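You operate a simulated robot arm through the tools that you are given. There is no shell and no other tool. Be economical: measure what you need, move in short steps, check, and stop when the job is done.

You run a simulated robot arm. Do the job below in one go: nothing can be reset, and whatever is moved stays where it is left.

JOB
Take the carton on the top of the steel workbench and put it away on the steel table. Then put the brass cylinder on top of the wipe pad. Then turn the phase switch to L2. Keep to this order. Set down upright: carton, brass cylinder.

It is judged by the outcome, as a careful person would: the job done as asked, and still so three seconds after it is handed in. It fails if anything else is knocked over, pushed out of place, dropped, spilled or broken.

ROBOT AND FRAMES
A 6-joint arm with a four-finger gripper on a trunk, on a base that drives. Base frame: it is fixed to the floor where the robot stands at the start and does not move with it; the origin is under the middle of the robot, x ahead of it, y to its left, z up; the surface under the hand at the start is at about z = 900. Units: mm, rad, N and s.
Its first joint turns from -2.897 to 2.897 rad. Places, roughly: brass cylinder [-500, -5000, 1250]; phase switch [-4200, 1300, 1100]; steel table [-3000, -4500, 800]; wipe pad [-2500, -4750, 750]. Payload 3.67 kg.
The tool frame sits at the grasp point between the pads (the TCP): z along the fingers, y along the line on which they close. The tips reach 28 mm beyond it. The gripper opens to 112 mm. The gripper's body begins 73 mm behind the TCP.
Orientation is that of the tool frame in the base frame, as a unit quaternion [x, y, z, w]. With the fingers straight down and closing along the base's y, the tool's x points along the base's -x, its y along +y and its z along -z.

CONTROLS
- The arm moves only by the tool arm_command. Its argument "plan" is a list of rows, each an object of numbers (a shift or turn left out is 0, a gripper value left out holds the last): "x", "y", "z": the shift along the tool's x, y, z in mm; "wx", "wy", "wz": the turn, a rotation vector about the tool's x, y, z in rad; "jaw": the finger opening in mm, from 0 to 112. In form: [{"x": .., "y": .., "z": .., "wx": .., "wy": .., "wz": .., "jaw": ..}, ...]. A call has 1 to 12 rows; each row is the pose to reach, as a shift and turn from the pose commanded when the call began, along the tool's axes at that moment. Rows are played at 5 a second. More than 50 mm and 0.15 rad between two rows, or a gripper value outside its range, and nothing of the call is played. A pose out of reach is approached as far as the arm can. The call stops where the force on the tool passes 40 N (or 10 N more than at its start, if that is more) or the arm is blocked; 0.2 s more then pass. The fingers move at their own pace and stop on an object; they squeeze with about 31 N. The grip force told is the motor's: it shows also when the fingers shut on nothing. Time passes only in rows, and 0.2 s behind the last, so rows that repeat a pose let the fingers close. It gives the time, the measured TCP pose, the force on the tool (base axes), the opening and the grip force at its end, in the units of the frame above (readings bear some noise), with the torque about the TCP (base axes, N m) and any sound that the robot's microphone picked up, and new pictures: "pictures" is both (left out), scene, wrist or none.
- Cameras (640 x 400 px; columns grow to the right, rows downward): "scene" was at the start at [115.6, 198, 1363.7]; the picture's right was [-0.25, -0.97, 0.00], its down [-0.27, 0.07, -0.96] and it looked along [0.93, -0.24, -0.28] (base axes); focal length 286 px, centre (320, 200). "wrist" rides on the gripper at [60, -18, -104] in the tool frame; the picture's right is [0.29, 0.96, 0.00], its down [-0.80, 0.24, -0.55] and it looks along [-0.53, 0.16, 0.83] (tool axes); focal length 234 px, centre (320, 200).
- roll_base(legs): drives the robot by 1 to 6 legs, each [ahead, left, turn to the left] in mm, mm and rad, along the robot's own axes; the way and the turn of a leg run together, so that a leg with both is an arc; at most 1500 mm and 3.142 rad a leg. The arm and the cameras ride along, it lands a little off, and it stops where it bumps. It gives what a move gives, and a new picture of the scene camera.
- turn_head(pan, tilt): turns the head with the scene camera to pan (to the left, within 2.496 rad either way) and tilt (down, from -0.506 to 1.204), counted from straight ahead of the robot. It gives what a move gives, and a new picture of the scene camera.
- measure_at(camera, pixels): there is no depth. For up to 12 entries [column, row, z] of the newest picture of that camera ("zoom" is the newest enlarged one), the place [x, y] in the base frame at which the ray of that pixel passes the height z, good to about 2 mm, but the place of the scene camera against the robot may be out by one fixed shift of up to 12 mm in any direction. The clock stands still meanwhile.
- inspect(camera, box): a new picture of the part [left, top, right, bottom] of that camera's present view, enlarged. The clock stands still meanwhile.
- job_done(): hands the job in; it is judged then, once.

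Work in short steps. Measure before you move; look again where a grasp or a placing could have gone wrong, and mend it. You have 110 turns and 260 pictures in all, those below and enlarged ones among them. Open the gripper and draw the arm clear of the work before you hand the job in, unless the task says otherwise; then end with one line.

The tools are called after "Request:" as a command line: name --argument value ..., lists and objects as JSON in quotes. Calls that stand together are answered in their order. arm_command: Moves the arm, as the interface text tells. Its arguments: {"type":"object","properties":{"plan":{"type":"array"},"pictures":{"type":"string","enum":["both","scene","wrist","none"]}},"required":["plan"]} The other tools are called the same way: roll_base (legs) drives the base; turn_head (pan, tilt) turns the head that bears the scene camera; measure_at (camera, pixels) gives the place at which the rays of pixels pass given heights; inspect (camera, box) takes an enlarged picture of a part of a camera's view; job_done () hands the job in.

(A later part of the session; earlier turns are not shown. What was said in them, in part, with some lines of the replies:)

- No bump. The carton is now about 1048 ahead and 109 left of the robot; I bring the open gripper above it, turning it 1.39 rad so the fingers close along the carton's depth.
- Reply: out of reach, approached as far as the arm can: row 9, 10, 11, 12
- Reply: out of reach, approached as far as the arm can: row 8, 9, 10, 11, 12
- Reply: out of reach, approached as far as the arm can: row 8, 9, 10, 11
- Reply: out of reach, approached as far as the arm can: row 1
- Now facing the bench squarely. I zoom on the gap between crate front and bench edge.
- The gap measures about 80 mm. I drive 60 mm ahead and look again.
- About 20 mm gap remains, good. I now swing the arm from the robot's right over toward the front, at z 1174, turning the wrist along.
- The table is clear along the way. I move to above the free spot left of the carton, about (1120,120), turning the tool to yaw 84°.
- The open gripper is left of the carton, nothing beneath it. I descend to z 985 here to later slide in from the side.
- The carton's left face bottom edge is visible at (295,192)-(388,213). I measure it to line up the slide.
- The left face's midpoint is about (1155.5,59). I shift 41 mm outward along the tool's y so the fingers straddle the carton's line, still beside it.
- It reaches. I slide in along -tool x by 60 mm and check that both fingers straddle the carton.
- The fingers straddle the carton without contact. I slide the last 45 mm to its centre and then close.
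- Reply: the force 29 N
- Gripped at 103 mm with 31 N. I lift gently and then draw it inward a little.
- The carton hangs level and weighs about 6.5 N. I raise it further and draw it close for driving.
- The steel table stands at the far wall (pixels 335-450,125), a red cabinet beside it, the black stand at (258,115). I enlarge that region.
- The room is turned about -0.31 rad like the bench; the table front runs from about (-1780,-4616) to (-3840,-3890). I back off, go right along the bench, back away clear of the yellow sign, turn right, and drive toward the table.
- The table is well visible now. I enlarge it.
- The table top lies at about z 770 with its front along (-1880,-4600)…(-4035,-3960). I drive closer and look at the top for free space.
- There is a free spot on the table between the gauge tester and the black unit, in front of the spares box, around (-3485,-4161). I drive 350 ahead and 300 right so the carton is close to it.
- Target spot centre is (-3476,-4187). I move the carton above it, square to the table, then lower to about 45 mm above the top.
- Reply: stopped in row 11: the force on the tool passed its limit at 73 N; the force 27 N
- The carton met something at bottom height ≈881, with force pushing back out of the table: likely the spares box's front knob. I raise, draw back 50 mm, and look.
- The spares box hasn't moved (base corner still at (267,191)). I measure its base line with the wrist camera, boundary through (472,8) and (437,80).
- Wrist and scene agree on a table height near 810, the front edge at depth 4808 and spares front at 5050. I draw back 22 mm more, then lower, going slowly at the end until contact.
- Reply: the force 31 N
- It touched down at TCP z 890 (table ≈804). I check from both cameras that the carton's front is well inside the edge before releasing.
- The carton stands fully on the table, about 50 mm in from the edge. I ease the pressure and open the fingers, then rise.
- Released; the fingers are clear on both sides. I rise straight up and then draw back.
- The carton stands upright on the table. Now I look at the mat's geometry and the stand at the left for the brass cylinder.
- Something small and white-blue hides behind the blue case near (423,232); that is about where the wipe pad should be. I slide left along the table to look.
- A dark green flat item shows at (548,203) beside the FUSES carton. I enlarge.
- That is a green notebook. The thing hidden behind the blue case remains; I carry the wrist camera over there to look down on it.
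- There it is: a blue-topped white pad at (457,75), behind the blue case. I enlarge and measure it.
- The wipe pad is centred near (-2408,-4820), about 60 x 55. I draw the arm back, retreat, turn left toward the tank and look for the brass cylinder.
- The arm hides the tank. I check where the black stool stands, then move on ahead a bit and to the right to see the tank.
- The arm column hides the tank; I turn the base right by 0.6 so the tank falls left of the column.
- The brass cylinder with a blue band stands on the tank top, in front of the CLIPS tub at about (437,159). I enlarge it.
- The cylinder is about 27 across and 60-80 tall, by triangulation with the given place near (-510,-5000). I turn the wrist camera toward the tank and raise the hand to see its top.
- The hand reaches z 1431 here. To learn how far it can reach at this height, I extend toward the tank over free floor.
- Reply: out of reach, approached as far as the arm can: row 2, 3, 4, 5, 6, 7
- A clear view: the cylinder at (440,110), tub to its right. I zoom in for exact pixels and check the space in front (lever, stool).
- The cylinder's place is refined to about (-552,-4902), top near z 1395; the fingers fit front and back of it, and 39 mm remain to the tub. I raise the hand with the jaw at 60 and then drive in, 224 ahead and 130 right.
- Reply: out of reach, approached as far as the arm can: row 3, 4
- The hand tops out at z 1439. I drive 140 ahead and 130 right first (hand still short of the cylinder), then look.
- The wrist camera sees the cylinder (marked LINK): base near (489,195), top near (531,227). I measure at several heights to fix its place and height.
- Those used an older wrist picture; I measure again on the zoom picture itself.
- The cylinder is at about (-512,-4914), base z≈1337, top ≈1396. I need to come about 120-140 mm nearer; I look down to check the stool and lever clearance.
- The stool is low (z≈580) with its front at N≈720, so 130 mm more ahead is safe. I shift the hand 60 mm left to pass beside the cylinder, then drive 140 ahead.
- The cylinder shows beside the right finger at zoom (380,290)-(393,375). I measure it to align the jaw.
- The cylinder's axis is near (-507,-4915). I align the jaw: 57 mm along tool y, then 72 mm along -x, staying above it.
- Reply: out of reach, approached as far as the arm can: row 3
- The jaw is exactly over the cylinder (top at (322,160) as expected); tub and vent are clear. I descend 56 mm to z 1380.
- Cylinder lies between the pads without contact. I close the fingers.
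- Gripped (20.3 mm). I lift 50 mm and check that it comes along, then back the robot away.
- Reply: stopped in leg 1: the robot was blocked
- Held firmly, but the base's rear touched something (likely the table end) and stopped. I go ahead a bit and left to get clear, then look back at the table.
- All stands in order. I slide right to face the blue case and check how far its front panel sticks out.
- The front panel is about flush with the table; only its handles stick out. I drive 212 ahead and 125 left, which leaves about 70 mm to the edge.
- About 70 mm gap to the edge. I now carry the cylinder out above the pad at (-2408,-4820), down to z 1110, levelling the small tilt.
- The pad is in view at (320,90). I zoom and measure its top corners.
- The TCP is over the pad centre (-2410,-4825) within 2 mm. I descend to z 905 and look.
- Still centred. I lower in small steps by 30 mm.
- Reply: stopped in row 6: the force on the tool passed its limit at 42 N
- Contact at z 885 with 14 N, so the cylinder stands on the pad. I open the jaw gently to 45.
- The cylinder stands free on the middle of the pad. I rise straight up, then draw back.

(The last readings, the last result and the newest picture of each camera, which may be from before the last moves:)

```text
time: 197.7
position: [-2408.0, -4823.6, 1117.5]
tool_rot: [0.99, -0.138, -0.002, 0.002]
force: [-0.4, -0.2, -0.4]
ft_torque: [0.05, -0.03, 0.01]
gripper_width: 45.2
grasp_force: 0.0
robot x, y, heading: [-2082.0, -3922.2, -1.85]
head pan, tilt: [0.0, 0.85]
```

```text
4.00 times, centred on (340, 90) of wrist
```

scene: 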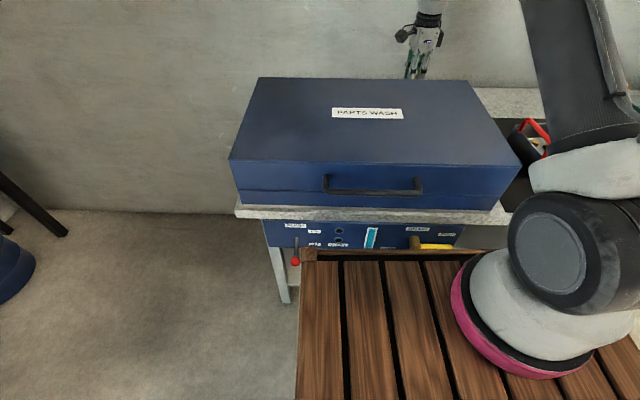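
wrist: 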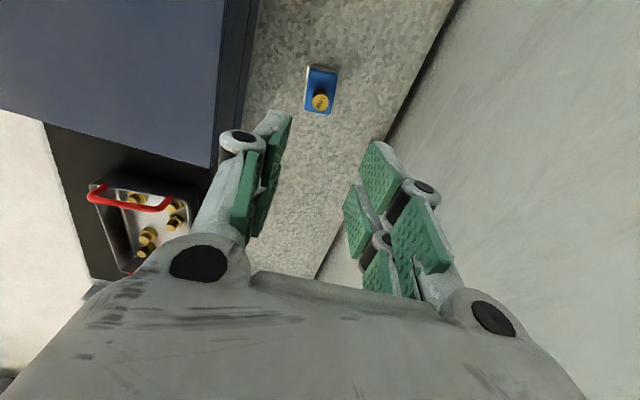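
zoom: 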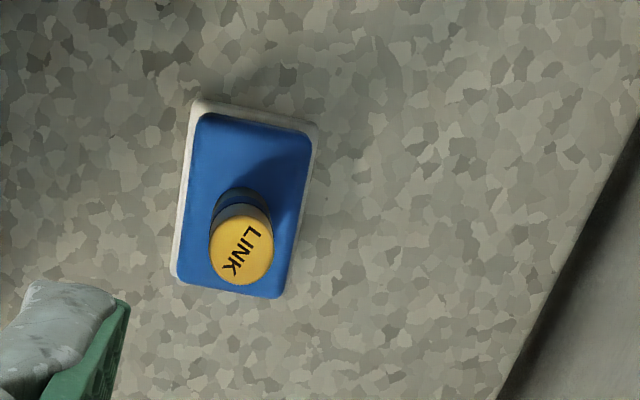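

The cylinder stands upright on the wipe pad. I retract the arm, back away from the table and turn toward the phase switch.

Request:
arm_command --plan '[{"z": -40}, {"z": -80, "y": -20}, {"z": -120, "y": -60}, {"z": -140, "y": -105}, {"z": -140, "y": -150}, {"z": -140, "y": -195}, {"z": -140, "y": -240}, {"z": -140, "y": -280}]' --pictures "none"

Request:
roll_base --legs '[[-700, 0, 0], [0, 0, -2.42]]'

Request:
turn_head --pan 0.0 --tilt 0.25

```text
refused: row 3 steps farther than a row can; nothing moved
```

```text
time: 207.4
position: [-2192.2, -2339.6, 1116.3]
tool_rot: [-0.197, 0.98, 0.002, 0.001]
force: [-0.4, -0.5, -1.0]
ft_torque: [0.01, 0.04, -0.02]
gripper_width: 45.2
grasp_force: 0.1
robot x, y, heading: [-1888.4, -3245.8, 1.963]
head pan, tilt: [0.0, 0.85]
```

scene: 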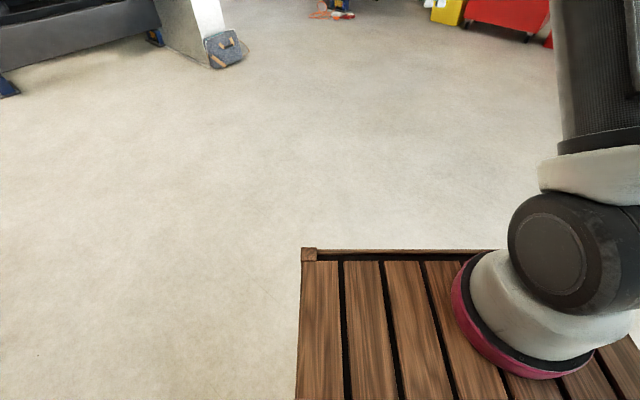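

```text
time: 208.4
position: [-2190.3, -2339.0, 1118.3]
tool_rot: [-0.197, 0.98, 0.003, 0.001]
force: [0.1, -0.4, -0.4]
ft_torque: [-0.03, 0.02, 0.01]
gripper_width: 45.0
grasp_force: 0.1
robot x, y, heading: [-1885.5, -3248.2, 1.965]
head pan, tilt: [0.0, 0.25]
```

scene: 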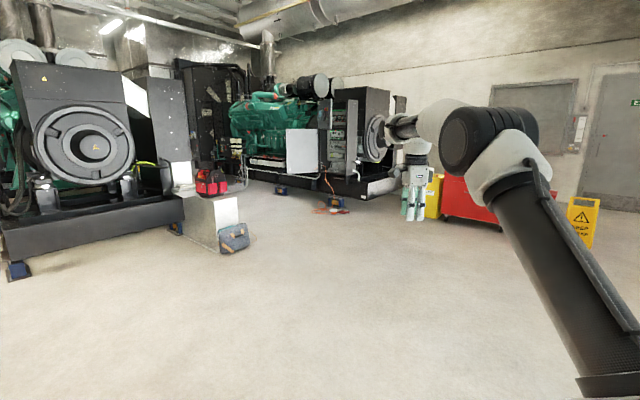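

The robot swung free (the retract call was refused, but everything was clear). The machine's control panel is near (300-350,140); I enlarge it.

Request:
inspect --camera "scene" --box '[260, 90, 420, 190]'

Request:
arm_command --plan '[{"z": -20, "y": -25}, {"z": -50, "y": -60}, {"z": -80, "y": -95}, {"z": -100, "y": -135}, {"z": -110, "y": -175}, {"z": -110, "y": -215}, {"z": -110, "y": -255}, {"z": -110, "y": -290}]' --pictures "none"

```text
4.00 times, centred on (340, 140) of scene
```

zoom: 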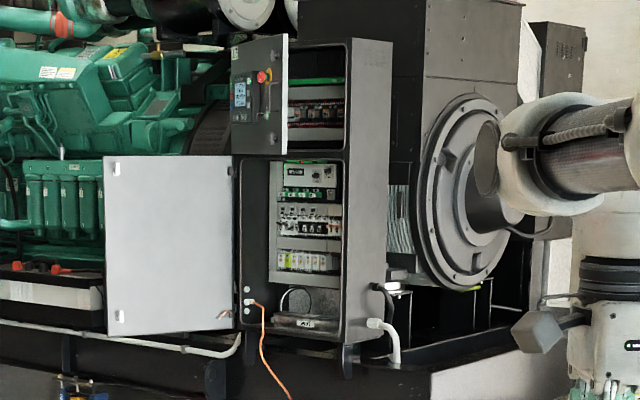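

```text
time: 210.2
position: [-2083.1, -2604.4, 1225.1]
tool_rot: [-0.198, 0.98, 0.001, 0.002]
force: [-0.1, 0.1, -0.3]
ft_torque: [-0.03, -0.01, 0.01]
gripper_width: 45.2
grasp_force: 0.1
robot x, y, heading: [-1885.8, -3245.3, 1.961]
head pan, tilt: [0.0, 0.25]
```

The cabinet with open doors is ahead. I drive closer along the free floor.

Request:
measure_at --camera "scene" --pixels '[[235, 252, 0], [330, 214, 0], [345, 210, 0], [285, 195, 0]]'

Request:
roll_base --legs '[[1500, 0, 0], [1000, 0, 0]]'

Request:
turn_head --pan 0.1 --tilt 0.2

```text
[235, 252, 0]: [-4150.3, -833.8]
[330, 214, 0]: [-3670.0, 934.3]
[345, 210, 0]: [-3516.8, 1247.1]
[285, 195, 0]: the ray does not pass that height
```

```text
time: 222.2
position: [-3072.7, -345.8, 1226.5]
tool_rot: [-0.206, 0.979, 0.002, 0.001]
force: [-0.5, 0.7, -0.1]
ft_torque: [0.02, -0.01, -0.02]
gripper_width: 45.0
grasp_force: 0.1
robot x, y, heading: [-2866.8, -986.0, 1.982]
head pan, tilt: [0.0, 0.25]
```

scene: 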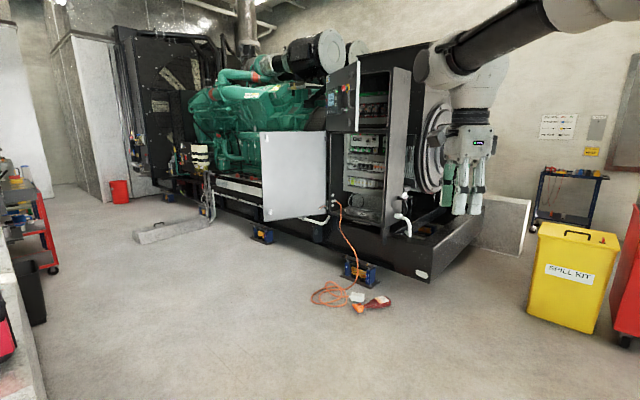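

```text
time: 222.9
position: [-3073.7, -348.0, 1225.3]
tool_rot: [-0.206, 0.978, 0.003, 0.001]
force: [0.0, 0.4, 0.3]
ft_torque: [-0.03, -0.01, -0.01]
gripper_width: 45.0
grasp_force: 0.0
robot x, y, heading: [-2865.4, -978.9, 1.985]
head pan, tilt: [0.099, 0.201]
```

scene: 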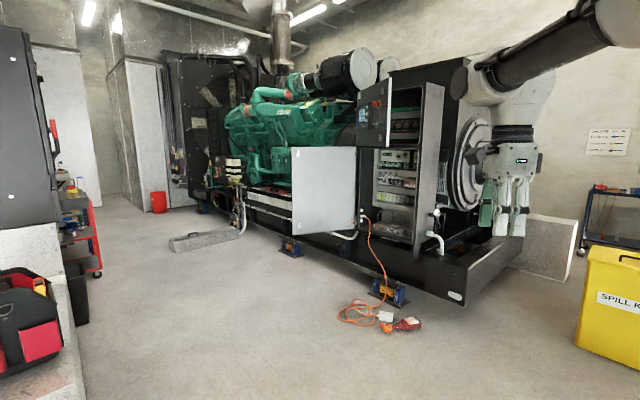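

Request:
inspect --camera "scene" --box '[340, 60, 460, 250]'

Request:
inspect --camera "scene" --box '[190, 120, 370, 240]'

```text
2.11 times, centred on (400, 155) of scene
```

zoom: 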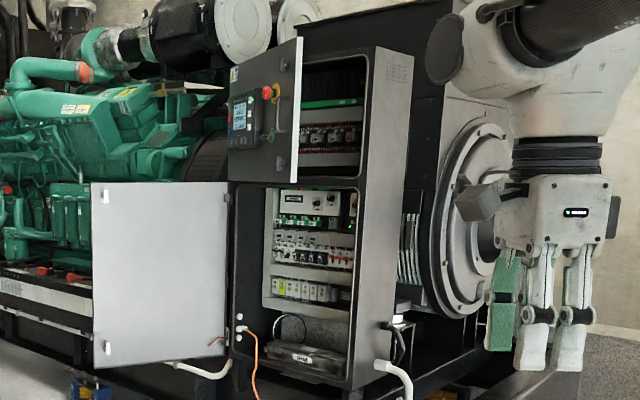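

```text
3.33 times, centred on (280, 180) of scene
```

zoom: 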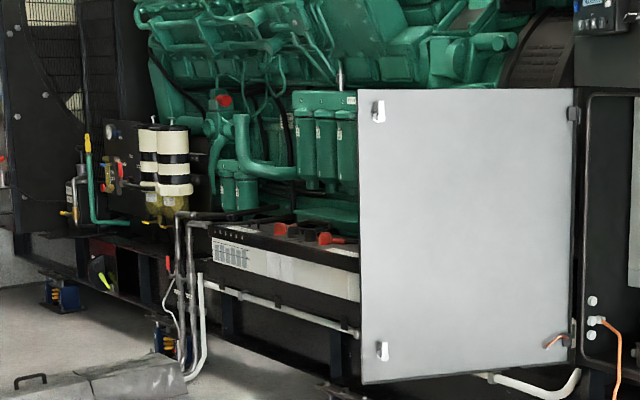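

The cabinet stands at (357-440, 70-260) with the upper unit carrying two dials. I measure floor landmarks: skid edge, the cable and tools on the floor, and the block to the left.

Request:
measure_at --camera "scene" --pixels '[[290, 257, 0], [385, 305, 0], [345, 318, 0], [375, 328, 0], [415, 328, 0], [418, 318, 0], [88, 395, 0], [340, 305, 0], [462, 303, 0], [75, 320, 0], [150, 350, 0]]'

```text
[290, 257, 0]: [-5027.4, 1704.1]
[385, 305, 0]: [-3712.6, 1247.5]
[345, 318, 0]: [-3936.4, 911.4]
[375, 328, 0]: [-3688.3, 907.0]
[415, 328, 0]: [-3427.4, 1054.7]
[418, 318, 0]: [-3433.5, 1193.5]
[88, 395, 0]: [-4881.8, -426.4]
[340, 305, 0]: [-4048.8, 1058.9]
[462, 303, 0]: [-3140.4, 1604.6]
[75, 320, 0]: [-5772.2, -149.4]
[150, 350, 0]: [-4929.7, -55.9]
```

The tools and cable lie on the floor right in front of the cabinet, so I must stop short of them. I turn to face the cabinet squarely, drive ahead 650 and then left.

Request:
roll_base --legs '[[0, 0, -0.725], [650, 0, 0], [0, 1450, 0]]'

Request:
turn_head --pan -0.15 --tilt 0.2

```text
time: 235.1
position: [-3752.8, 687.5, 1226.2]
tool_rot: [0.159, 0.987, 0.001, 0.002]
force: [0.0, 0.5, 0.4]
ft_torque: [-0.03, 0.03, -0.01]
gripper_width: 45.0
grasp_force: 0.0
robot x, y, heading: [-4027.5, 73.2, 1.245]
head pan, tilt: [0.099, 0.201]
```

scene: 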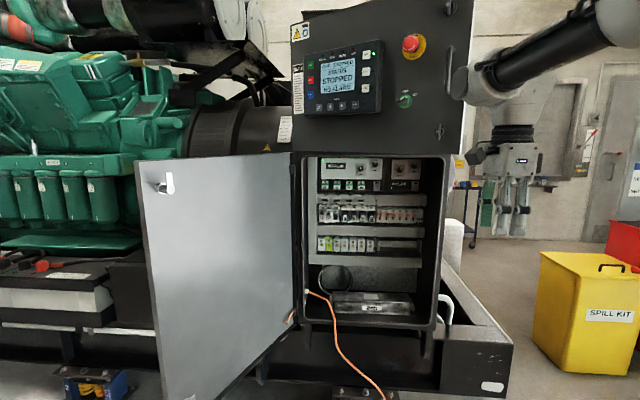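

```text
time: 235.9
position: [-3752.6, 687.6, 1225.5]
tool_rot: [0.159, 0.987, 0.001, 0.002]
force: [-0.3, -0.1, 0.2]
ft_torque: [0.01, 0.03, 0.0]
gripper_width: 45.0
grasp_force: 0.1
robot x, y, heading: [-4027.8, 70.9, 1.247]
head pan, tilt: [-0.15, 0.201]
```

scene: 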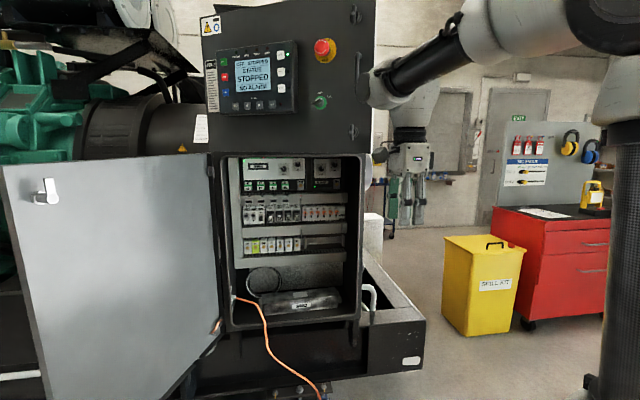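

Now the cabinet is right in view. I enlarge the interior.

Request:
inspect --camera "scene" --box '[225, 145, 369, 235]'

Request:
inspect --camera "scene" --box '[232, 150, 312, 200]'

Request:
inspect --camera "scene" --box '[200, 10, 360, 150]'

```text
4.44 times, centred on (297, 190) of scene
```

zoom: 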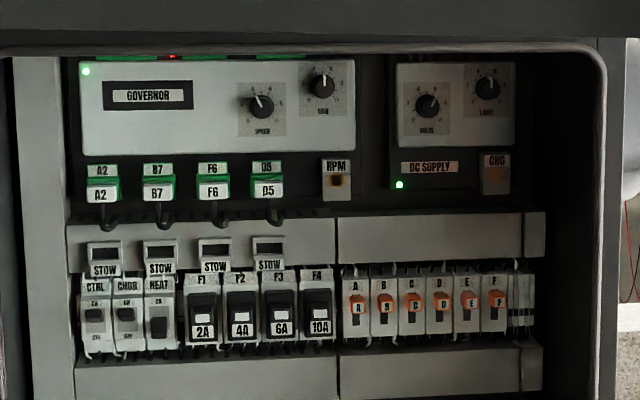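

```text
8.00 times, centred on (272, 175) of scene
```

zoom: 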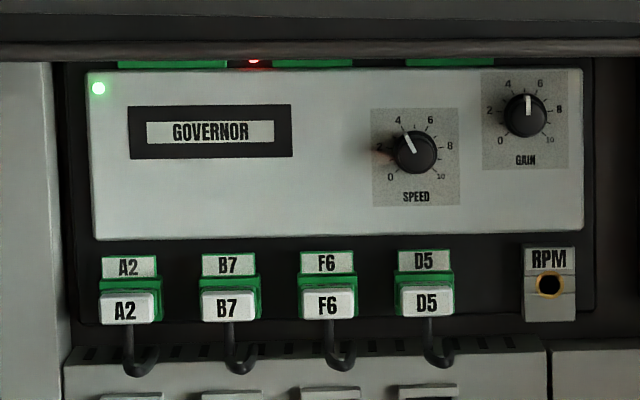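

```text
2.86 times, centred on (280, 80) of scene
```

zoom: 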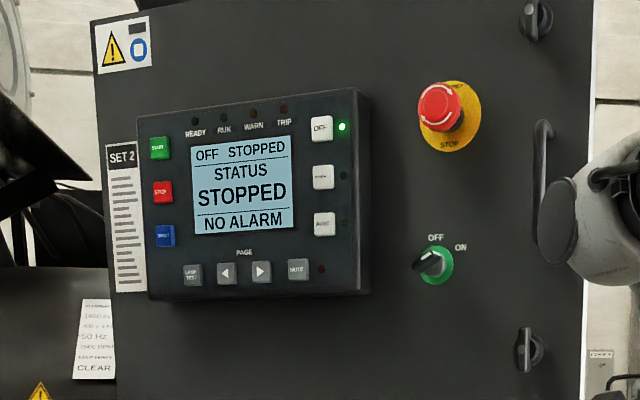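

This cabinet has only governor and DC supply; the phase switch at about (-4200,1300,1100) coincides with the open white door, likely on its outer face. I check the floor at the left first.

Request:
turn_head --pan 0.9 --tilt 0.5

```text
time: 237.2
position: [-3751.9, 686.5, 1225.7]
tool_rot: [0.159, 0.987, 0.001, 0.003]
force: [0.1, 0.9, -0.5]
ft_torque: [0.0, 0.01, 0.01]
gripper_width: 45.1
grasp_force: 0.1
robot x, y, heading: [-4025.8, 74.8, 1.245]
head pan, tilt: [0.901, 0.499]
```

scene: 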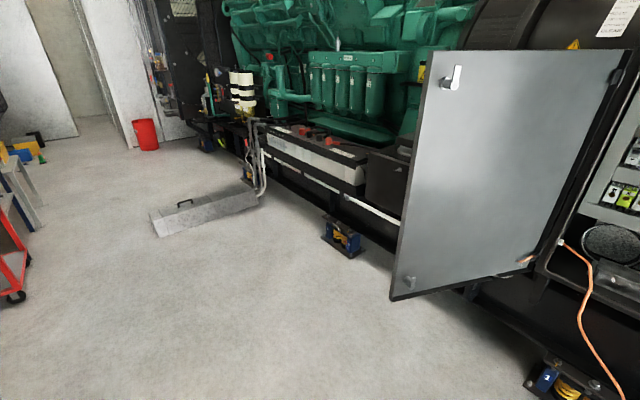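

The floor to the left is clear. I slide left 900 to see the door's outer side.

Request:
roll_base --legs '[[0, 900, 0]]'

Request:
turn_head --pan -0.5 --tilt 0.25

```text
time: 241.8
position: [-4609.6, 963.3, 1226.3]
tool_rot: [0.144, 0.99, 0.001, 0.002]
force: [-0.1, -0.2, 0.7]
ft_torque: [0.03, -0.02, 0.02]
gripper_width: 45.1
grasp_force: 0.1
robot x, y, heading: [-4861.9, 339.1, 1.276]
head pan, tilt: [0.901, 0.499]
```

scene: 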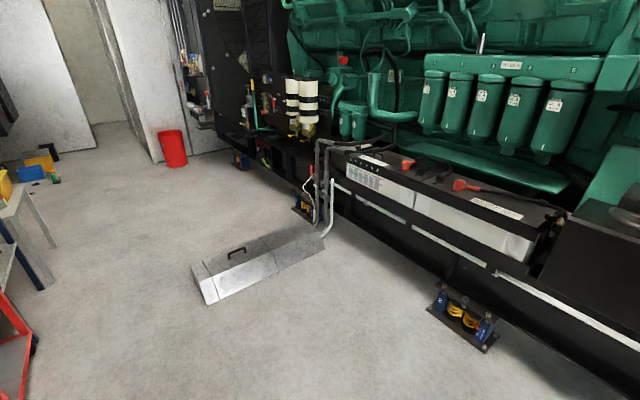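

```text
time: 243.4
position: [-4610.6, 963.9, 1226.4]
tool_rot: [0.144, 0.99, 0.001, 0.002]
force: [0.5, 0.2, -0.8]
ft_torque: [0.05, 0.01, -0.01]
gripper_width: 44.8
grasp_force: 0.0
robot x, y, heading: [-4869.3, 338.5, 1.278]
head pan, tilt: [-0.499, 0.25]
```

scene: 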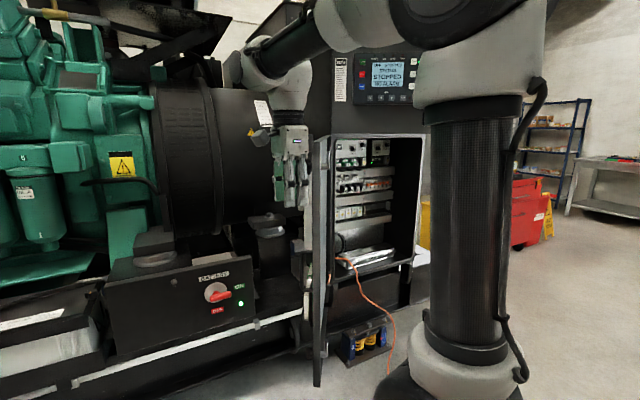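

The door is seen edge-on at (318,260), with something sticking out on its left at (300,260). I enlarge both that and the red rotary at (218,290).

Request:
inspect --camera "scene" --box '[260, 120, 380, 320]'

Request:
inspect --camera "scene" --box '[110, 230, 270, 330]'

```text
2.00 times, centred on (320, 220) of scene
```

zoom: 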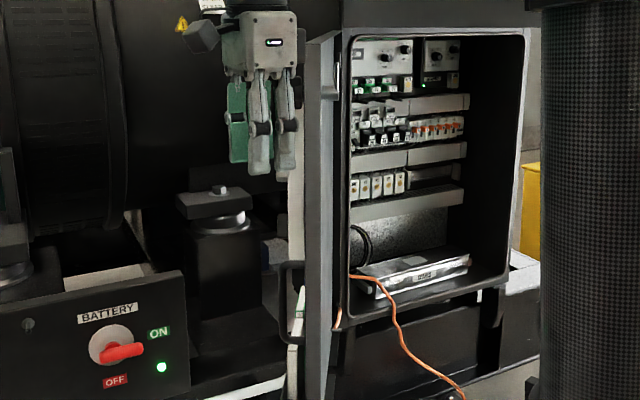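

```text
4.00 times, centred on (190, 280) of scene
```

zoom: 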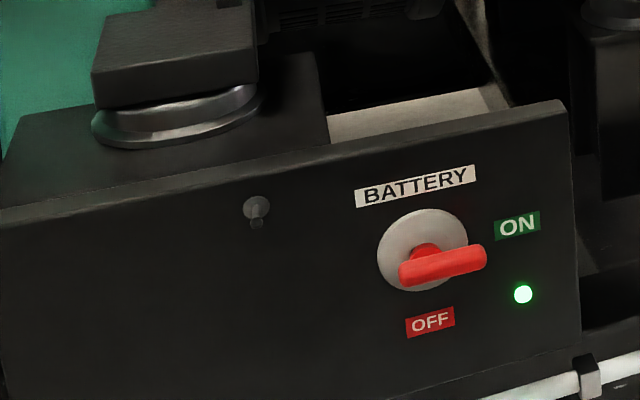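

The red rotary is the BATTERY switch, not ours. The door stands out at 45°, its outer face turned toward the engine side. I measure the floor trough on the left before moving that way.

Request:
turn_head --pan 0.8 --tilt 0.6

Request:
measure_at --camera "scene" --pixels '[[170, 260, 0], [265, 225, 0], [290, 195, 0], [420, 300, 0], [450, 315, 0], [140, 230, 0]]'

```text
time: 244.8
position: [-4610.6, 962.6, 1226.3]
tool_rot: [0.144, 0.99, 0.002, 0.002]
force: [-0.4, 0.2, 0.3]
ft_torque: [-0.01, 0.01, 0.0]
gripper_width: 45.3
grasp_force: 0.0
robot x, y, heading: [-4867.2, 343.8, 1.27]
head pan, tilt: [0.799, 0.6]
```

scene: 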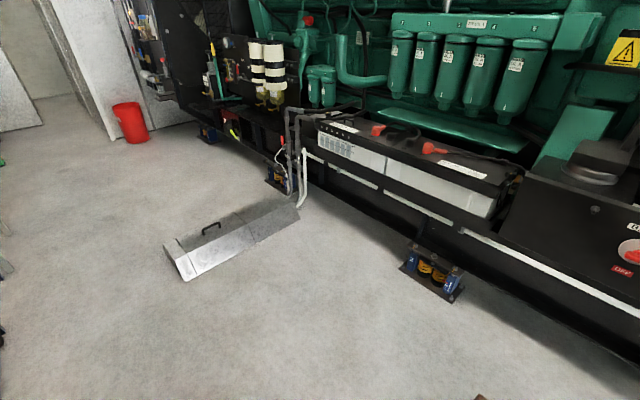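

```text
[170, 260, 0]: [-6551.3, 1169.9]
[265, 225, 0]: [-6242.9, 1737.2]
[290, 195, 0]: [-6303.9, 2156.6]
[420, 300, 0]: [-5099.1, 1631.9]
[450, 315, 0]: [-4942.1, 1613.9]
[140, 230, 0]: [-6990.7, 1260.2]
```

The trough is far off. I move left 600 and ahead 400, then turn right to face along the machine, which puts the door ahead to the left.

Request:
roll_base --legs '[[0, 600, 0], [400, 0, 0], [0, 0, -1.58]]'

Request:
turn_head --pan 0.25 --tilt 0.25

```text
time: 254.2
position: [-4699.0, 650.1, 1227.0]
tool_rot: [0.801, 0.599, -0.001, 0.003]
force: [0.7, -0.4, 0.5]
ft_torque: [0.0, -0.01, 0.0]
gripper_width: 44.9
grasp_force: 0.1
robot x, y, heading: [-5319.2, 905.8, -0.294]
head pan, tilt: [0.799, 0.6]
```

scene: 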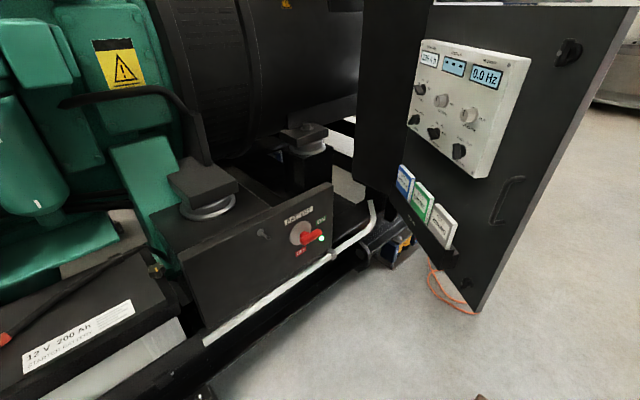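

```text
time: 255.1
position: [-4699.5, 650.1, 1225.5]
tool_rot: [0.801, 0.599, 0.0, 0.003]
force: [-0.6, 0.4, -0.6]
ft_torque: [0.0, -0.03, 0.03]
gripper_width: 45.1
grasp_force: 0.0
robot x, y, heading: [-5317.8, 907.3, -0.29]
head pan, tilt: [0.25, 0.25]
```

scene: 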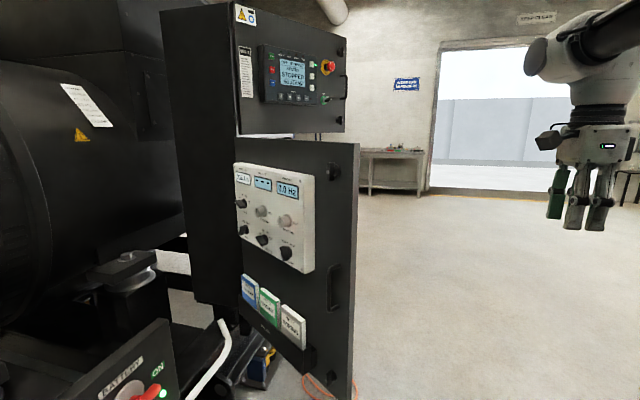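

The door's outer face bears a meter panel with knobs at (275,215). I enlarge it to read the labels.

Request:
inspect --camera "scene" --box '[215, 155, 335, 280]'

Request:
inspect --camera "scene" --box '[225, 160, 321, 220]'

Request:
inspect --camera "scene" --box '[225, 205, 321, 265]'

```text
3.20 times, centred on (275, 218) of scene
```

zoom: 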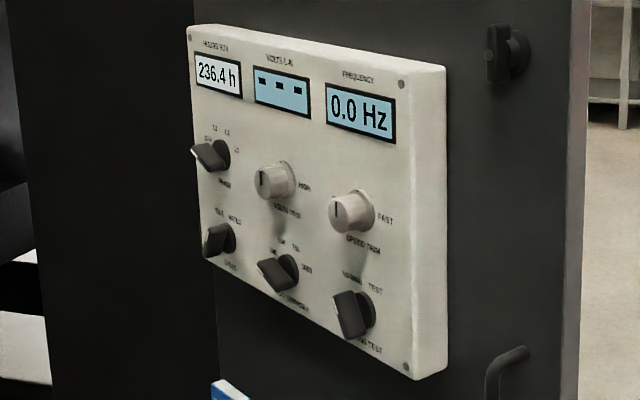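

```text
6.67 times, centred on (273, 190) of scene
```

zoom: 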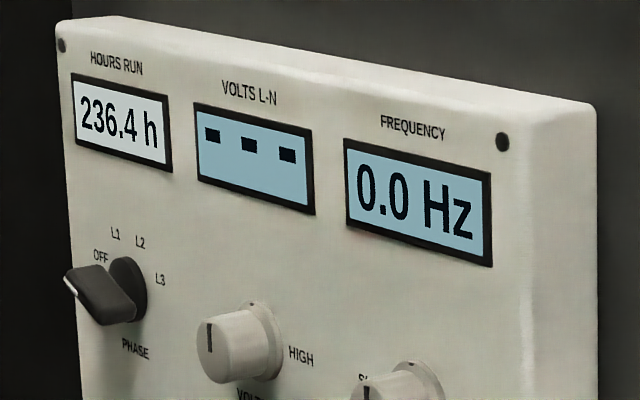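

```text
6.67 times, centred on (273, 235) of scene
```

zoom: 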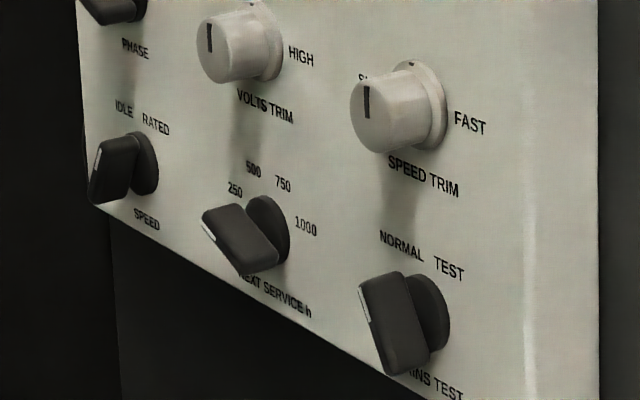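

The PHASE switch (OFF, L1, L2, L3) is the upper left knob, now at OFF; L2 lies about 90° clockwise of it. I record the rays of the panel corners and the knob from here, to triangulate after a small base move.

Request:
measure_at --camera "scene" --pixels '[[233.4, 163.3, 1300], [233.4, 163.3, 1200], [303, 175.8, 1300], [303, 175.8, 1200], [303.8, 271.8, 1200], [303.8, 271.8, 1000], [239, 235.2, 1200], [239, 235.2, 1000], [244.2, 203.5, 1250], [244.2, 203.5, 1150]]'

Request:
roll_base --legs '[[0, 250, 0]]'

Request:
turn_head --pan 0.0 --tilt 0.25

Request:
inspect --camera "scene" --box '[215, 150, 407, 290]'

```text
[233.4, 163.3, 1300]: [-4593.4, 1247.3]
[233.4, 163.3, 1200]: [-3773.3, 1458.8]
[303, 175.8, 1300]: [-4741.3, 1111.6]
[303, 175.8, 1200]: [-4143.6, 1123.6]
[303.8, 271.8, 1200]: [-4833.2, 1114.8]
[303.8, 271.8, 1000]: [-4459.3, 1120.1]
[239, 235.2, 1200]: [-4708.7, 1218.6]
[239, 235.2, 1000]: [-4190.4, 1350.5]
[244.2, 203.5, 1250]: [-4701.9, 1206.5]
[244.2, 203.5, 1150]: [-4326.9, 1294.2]
```

```text
time: 256.9
position: [-4628.4, 885.4, 1226.5]
tool_rot: [0.801, 0.598, -0.001, 0.003]
force: [0.5, -0.2, 0.0]
ft_torque: [-0.03, 0.01, 0.01]
gripper_width: 45.0
grasp_force: 0.1
robot x, y, heading: [-5245.9, 1138.7, -0.292]
head pan, tilt: [0.25, 0.25]
```

scene: 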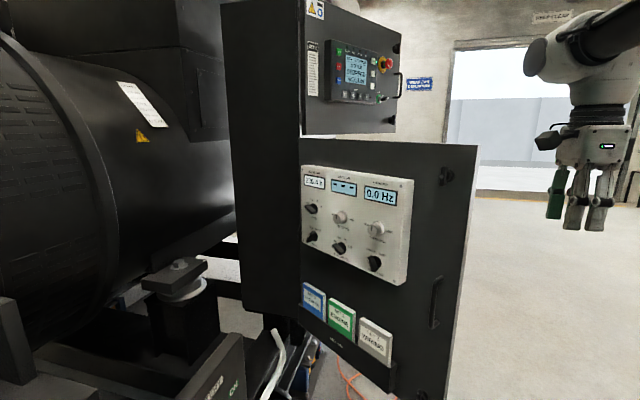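

```text
time: 257.7
position: [-4627.2, 885.8, 1226.1]
tool_rot: [0.802, 0.598, 0.0, 0.002]
force: [-0.5, -0.5, -0.1]
ft_torque: [-0.04, 0.0, -0.02]
gripper_width: 44.8
grasp_force: 0.1
robot x, y, heading: [-5250.4, 1140.0, -0.289]
head pan, tilt: [0.0, 0.25]
```

scene: 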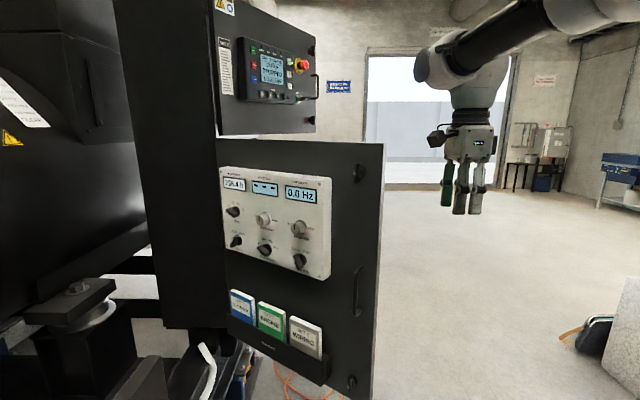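

```text
2.86 times, centred on (311, 220) of scene
```

zoom: 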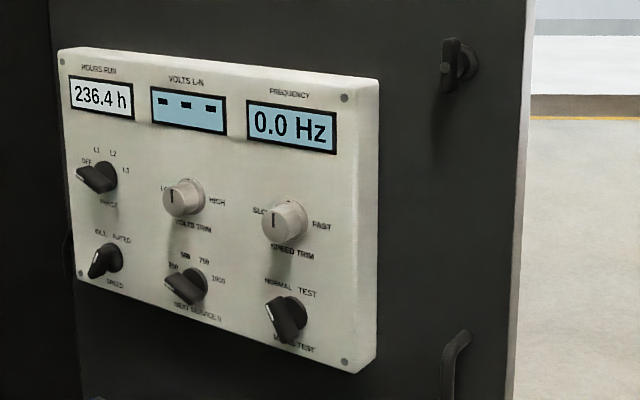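

I measure the same points from here on the zoom picture: corners (57,50), (360,88), (357,372), (75,280), knob base (103,177).

Request:
measure_at --camera "zoom" --pixels '[[57, 50, 1300], [57, 50, 1200], [360, 88, 1300], [360, 88, 1200], [357, 372, 1200], [357, 372, 1000], [75, 280, 1200], [75, 280, 1000], [104, 177, 1250], [104, 177, 1150]]'

```text
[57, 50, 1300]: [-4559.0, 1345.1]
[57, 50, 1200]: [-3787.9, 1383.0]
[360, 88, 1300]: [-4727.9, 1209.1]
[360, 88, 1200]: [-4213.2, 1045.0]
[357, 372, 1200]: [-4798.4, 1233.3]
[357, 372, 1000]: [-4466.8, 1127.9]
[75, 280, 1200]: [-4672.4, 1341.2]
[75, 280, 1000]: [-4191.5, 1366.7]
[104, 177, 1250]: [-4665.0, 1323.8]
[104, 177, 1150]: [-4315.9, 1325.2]
```

Triangulation gives the knob at (-4192,1326,1114); the panel normal points to (-0.613,0.790). The hand must come from the engine side, so I back off clear of the door, turn left to face the engine, and come up beside it.

Request:
roll_base --legs '[[-300, -100, 0], [0, 0, 1.55], [150, -280, 0]]'

Request:
turn_head --pan -0.6 --tilt 0.4

```text
time: 265.2
position: [-4943.2, 1775.6, 1226.2]
tool_rot: [0.177, 0.984, 0.001, 0.002]
force: [-0.5, -0.2, 0.8]
ft_torque: [0.02, 0.06, -0.02]
gripper_width: 44.9
grasp_force: 0.1
robot x, y, heading: [-5241.7, 1171.9, 1.213]
head pan, tilt: [0.0, 0.25]
```

scene: 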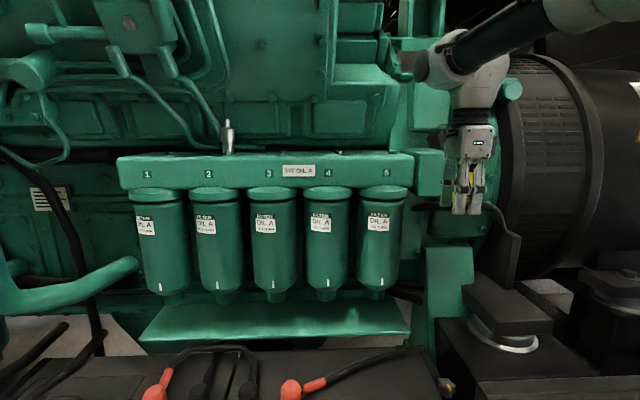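

```text
time: 266.2
position: [-4944.5, 1776.4, 1225.6]
tool_rot: [0.176, 0.984, 0.001, 0.002]
force: [0.0, 0.7, 0.6]
ft_torque: [0.01, 0.02, 0.01]
gripper_width: 45.1
grasp_force: 0.1
robot x, y, heading: [-5241.3, 1174.8, 1.212]
head pan, tilt: [-0.6, 0.4]
```

scene: 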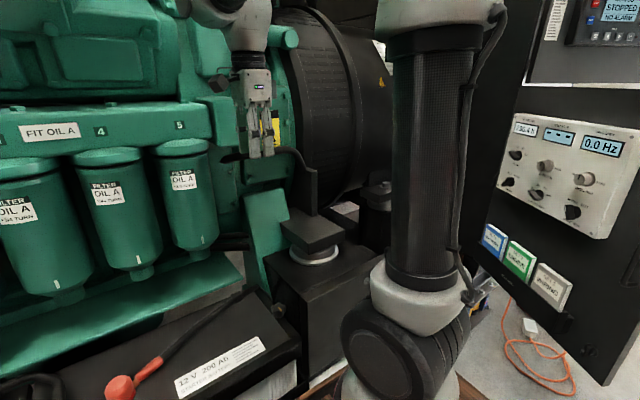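

The tool must stay clear of the engine while it tilts, so I first bring the hand out to about (-4700,1480,1180), still pointing down.

Request:
arm_command --plan '[{"x": -37, "y": -21, "z": 5}, {"x": -74, "y": -43, "z": 10}, {"x": -111, "y": -64, "z": 15}, {"x": -148, "y": -86, "z": 20}, {"x": -184, "y": -107, "z": 26}, {"x": -221, "y": -129, "z": 31}, {"x": -258, "y": -150, "z": 36}, {"x": -295, "y": -172, "z": 41}, {"x": -332, "y": -193, "z": 46}]' --pictures "both"

```text
time: 268.2
position: [-4700.5, 1479.8, 1182.1]
tool_rot: [0.177, 0.984, 0.002, 0.002]
force: [0.3, -0.1, -0.8]
ft_torque: [-0.02, -0.01, 0.03]
gripper_width: 45.1
grasp_force: 0.0
robot x, y, heading: [-5237.5, 1175.1, 1.213]
head pan, tilt: [-0.6, 0.4]
```

scene: 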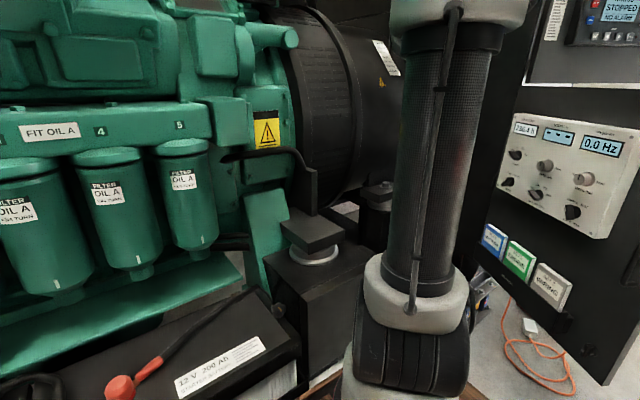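
wrist: 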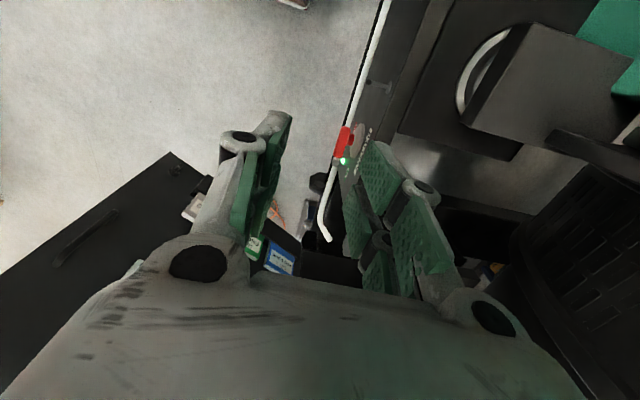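

I now tilt the tool to face the panel while moving to 180 mm in front of the knob.

Request:
arm_command --plan '[{"x": -31, "y": 11, "z": 6, "wx": 0.101, "wy": -0.086, "wz": -0.0405}, {"x": -63, "y": 21, "z": 11, "wx": 0.202, "wy": -0.172, "wz": -0.081}, {"x": -94, "y": 32, "z": 17, "wx": 0.303, "wy": -0.2575, "wz": -0.1215}, {"x": -126, "y": 42, "z": 23, "wx": 0.404, "wy": -0.343, "wz": -0.162}, {"x": -157, "y": 53, "z": 28, "wx": 0.505, "wy": -0.429, "wz": -0.2025}, {"x": -188, "y": 64, "z": 34, "wx": 0.606, "wy": -0.515, "wz": -0.243}, {"x": -220, "y": 74, "z": 40, "wx": 0.708, "wy": -0.601, "wz": -0.2835}, {"x": -251, "y": 85, "z": 45, "wx": 0.809, "wy": -0.687, "wz": -0.324}, {"x": -283, "y": 95, "z": 51, "wx": 0.91, "wy": -0.7725, "wz": -0.3645}, {"x": -314, "y": 106, "z": 57, "wx": 1.011, "wy": -0.858, "wz": -0.405}, {"x": -346, "y": 116, "z": 62, "wx": 1.112, "wy": -0.944, "wz": -0.4455}, {"x": -377, "y": 127, "z": 68, "wx": 1.213, "wy": -1.03, "wz": -0.486}]'

```text
time: 270.8
position: [-4300.9, 1466.7, 1114.8]
tool_rot: [-0.092, 0.7, -0.611, 0.358]
force: [-0.1, 0.9, 2.1]
ft_torque: [0.03, 0.07, 0.06]
gripper_width: 45.2
grasp_force: 0.1
robot x, y, heading: [-5240.8, 1173.0, 1.21]
head pan, tilt: [-0.6, 0.4]
```

scene: 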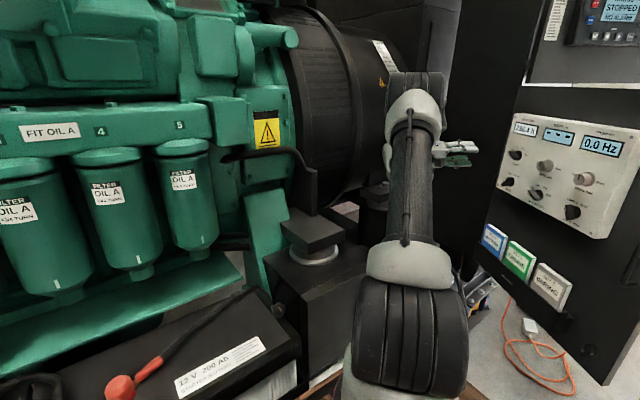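
wrist: 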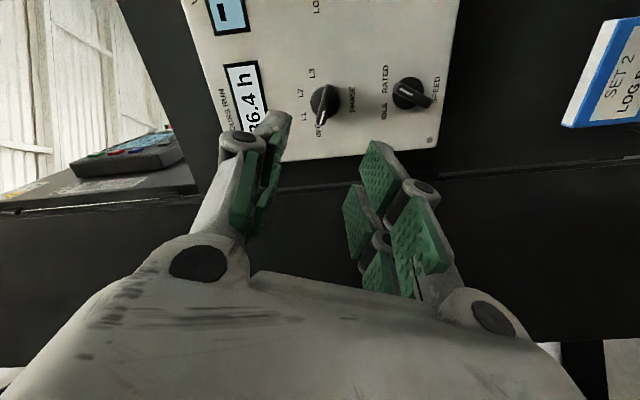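

Very well aligned: the PHASE knob is at (325,103), close to where the tool axis meets the panel (320,110). I enlarge.

Request:
inspect --camera "wrist" --box '[280, 60, 376, 150]'

```text
4.44 times, centred on (328, 105) of wrist
```

zoom: 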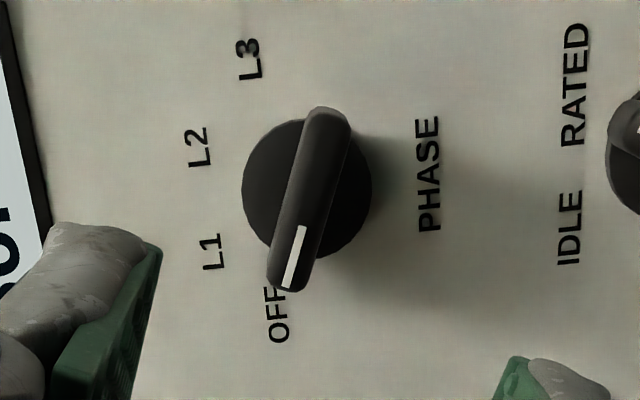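

Bar points at OFF (about -75°); the knob centre lies at about tool (+9,+3.5) and the bar is 6.8° off my finger line. I correct these and approach by 90 mm.

Request:
arm_command --plan '[{"x": 5, "y": 2, "z": 20, "wz": -0.06}, {"x": 9, "y": 3.5, "z": 45, "wz": -0.119}, {"x": 9, "y": 3.5, "z": 70, "wz": -0.119}, {"x": 9, "y": 3.5, "z": 90, "wz": -0.119}, {"x": 9, "y": 3.5, "z": 90, "wz": -0.119}]' --pictures "wrist"

Request:
inspect --camera "wrist" --box '[256, 80, 400, 220]'

```text
time: 272.0
position: [-4252.1, 1389.9, 1107.3]
tool_rot: [-0.133, 0.694, -0.632, 0.32]
force: [-0.2, -0.7, -0.4]
ft_torque: [0.0, -0.02, 0.0]
gripper_width: 44.9
grasp_force: 0.0
robot x, y, heading: [-5240.7, 1173.9, 1.211]
head pan, tilt: [-0.6, 0.4]
```

wrist: 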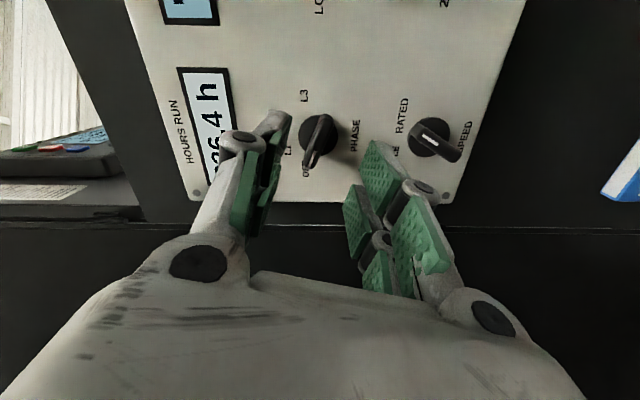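

```text
2.86 times, centred on (328, 150) of wrist
5 turns are left
```

zoom: 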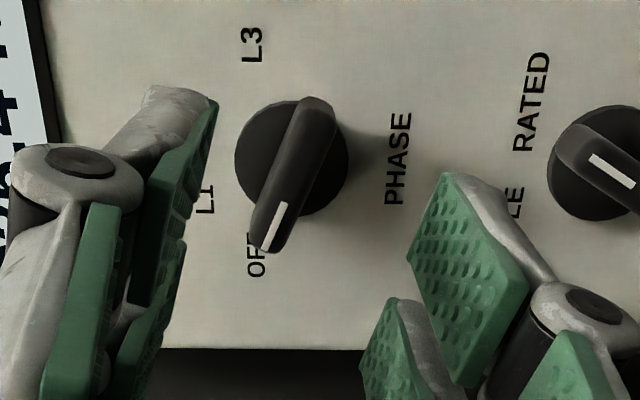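

The bar is now parallel to the fingers and centred within about 2 mm. With few turns left I do it in one go: advance 50 mm slowly, close on the bar, and turn 97° clockwise (OFF to L2), then look.

Request:
arm_command --plan '[{"y": -1, "z": 12}, {"y": -1, "z": 24}, {"y": -1, "z": 34}, {"y": -1, "z": 41}, {"y": -1, "z": 46}, {"y": -1, "z": 50}]' --pictures "none"

Request:
arm_command --plan '[{"jaw": 25}, {"jaw": 10}, {"jaw": 5}, {"jaw": 5}]' --pictures "wrist"

Request:
arm_command --plan '[{"wz": 0.142}, {"wz": 0.284}, {"wz": 0.426}, {"wz": 0.568}, {"wz": 0.71}, {"wz": 0.852}, {"wz": 0.994}, {"wz": 1.136}, {"wz": 1.278}, {"wz": 1.42}, {"wz": 1.562}, {"wz": 1.693}]' --pictures "both"

Request:
inspect --camera "wrist" --box '[240, 60, 400, 240]'

Request:
inspect --camera "scene" --box '[480, 100, 640, 200]'

```text
time: 273.4
position: [-4221.7, 1353.7, 1108.5]
tool_rot: [-0.132, 0.693, -0.633, 0.319]
force: [0.4, 0.2, -0.3]
ft_torque: [0.02, 0.0, 0.03]
gripper_width: 44.9
grasp_force: 0.1
robot x, y, heading: [-5239.9, 1177.7, 1.21]
head pan, tilt: [-0.6, 0.4]
```

```text
time: 274.4
position: [-4222.8, 1352.6, 1109.1]
tool_rot: [-0.132, 0.694, -0.631, 0.32]
force: [1.4, -0.8, -1.8]
ft_torque: [1.17, -1.31, -0.15]
gripper_width: 14.6
grasp_force: 44.8
robot x, y, heading: [-5239.5, 1175.6, 1.212]
head pan, tilt: [-0.6, 0.4]
```

wrist: 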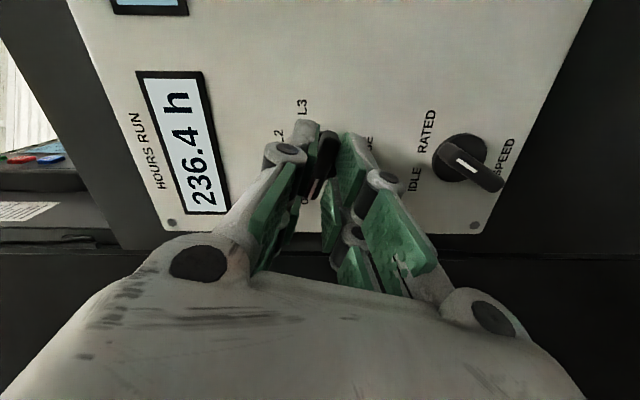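

```text
time: 277.0
position: [-4221.2, 1352.3, 1108.6]
tool_rot: [0.432, 0.559, -0.178, 0.685]
force: [11.8, -0.4, -4.1]
ft_torque: [0.96, 0.84, 0.86]
gripper_width: 11.1
grasp_force: 44.8
robot x, y, heading: [-5235.6, 1172.6, 1.211]
head pan, tilt: [-0.6, 0.4]
```

scene: 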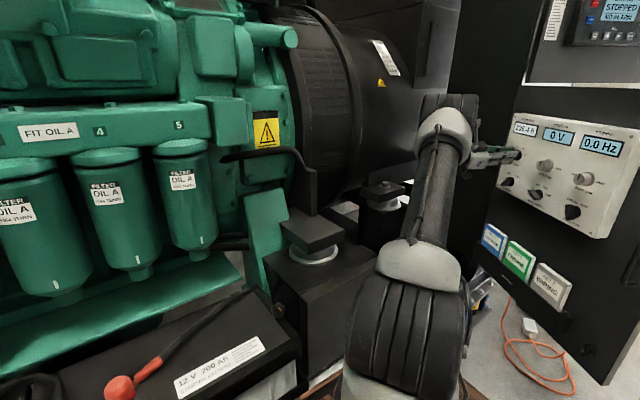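
wrist: 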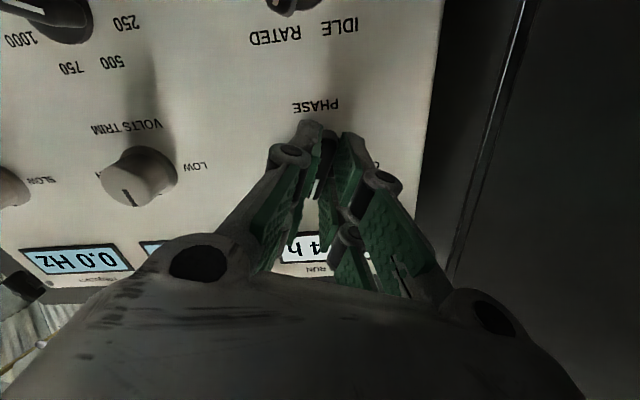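

```text
2.22 times, centred on (320, 150) of wrist
```

zoom: 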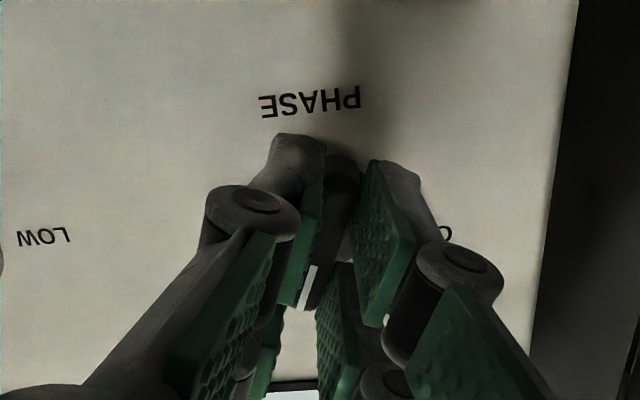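

```text
4.00 times, centred on (560, 150) of scene
4 turns are left
```

zoom: 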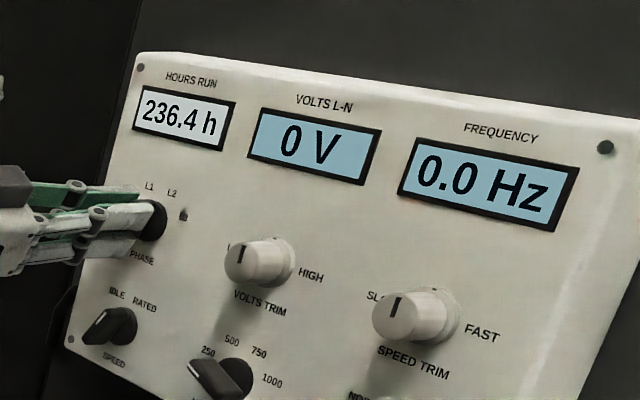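

The knob has turned with the hand; the VOLTS display woke to "0 V". I open, back straight off 130 mm and read where the pointer stands.

Request:
arm_command --plan '[{"jaw": 25}, {"jaw": 45}, {"jaw": 45}, {"z": -15, "jaw": 45}, {"z": -40, "jaw": 45}, {"z": -70, "jaw": 45}, {"z": -100, "jaw": 45}, {"z": -130, "jaw": 45}]' --pictures "both"

Request:
inspect --camera "wrist" --box '[272, 50, 384, 150]'

Request:
inspect --camera "scene" --box '[490, 115, 570, 175]'

```text
time: 278.8
position: [-4304.1, 1456.5, 1107.8]
tool_rot: [0.433, 0.559, -0.179, 0.684]
force: [0.0, -0.8, 0.6]
ft_torque: [-0.05, -0.02, -0.04]
gripper_width: 45.0
grasp_force: 0.2
robot x, y, heading: [-5241.3, 1175.4, 1.212]
head pan, tilt: [-0.6, 0.4]
```

scene: 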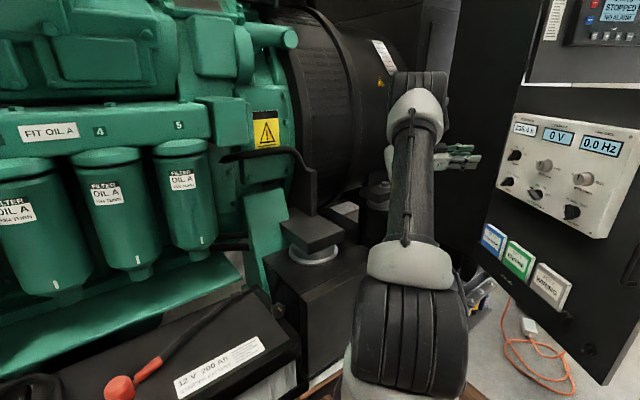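
wrist: 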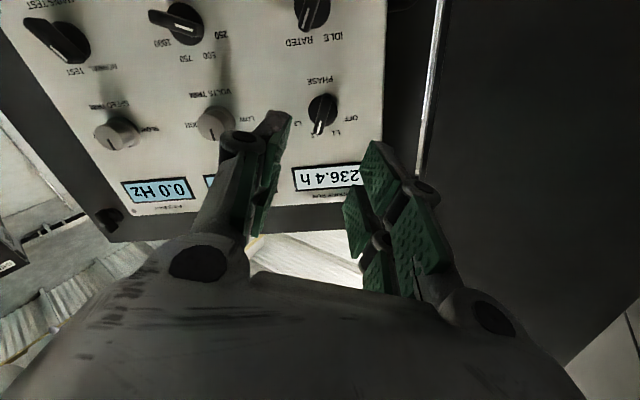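

```text
4.00 times, centred on (328, 100) of wrist
```

zoom: 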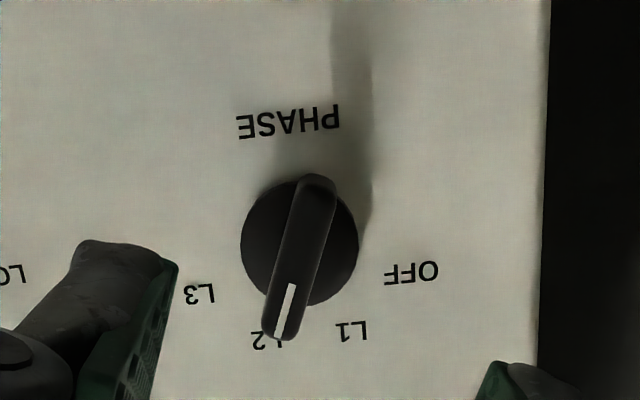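

```text
6.67 times, centred on (530, 145) of scene
3 turns are left
```

zoom: 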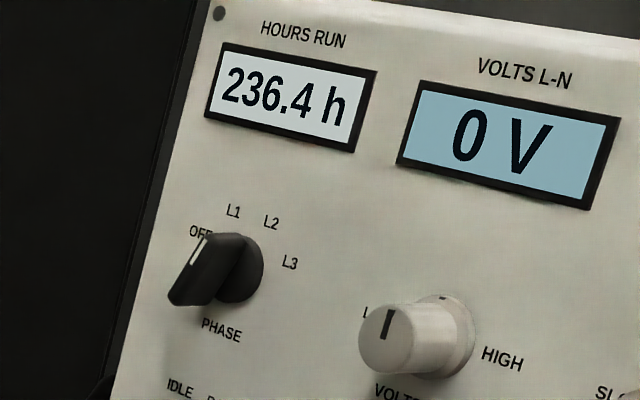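

The pointer stands at L2 (zoom (280,325), over the L2 mark), the hand is open and clear of the panel. The carton and the cylinder were seen standing as placed, so I hand the job in.

Request:
job_done

```text
The job is handed in.
```

All three parts are done, in the order you asked: the carton stands upright on the steel table, the brass cylinder stands upright on the wipe pad, and the phase switch points to L2. While backing away with the cylinder, the robot's base touched something behind it, probably the end of the steel table, and stopped. I looked at the table from the side afterwards and saw nothing disturbed.
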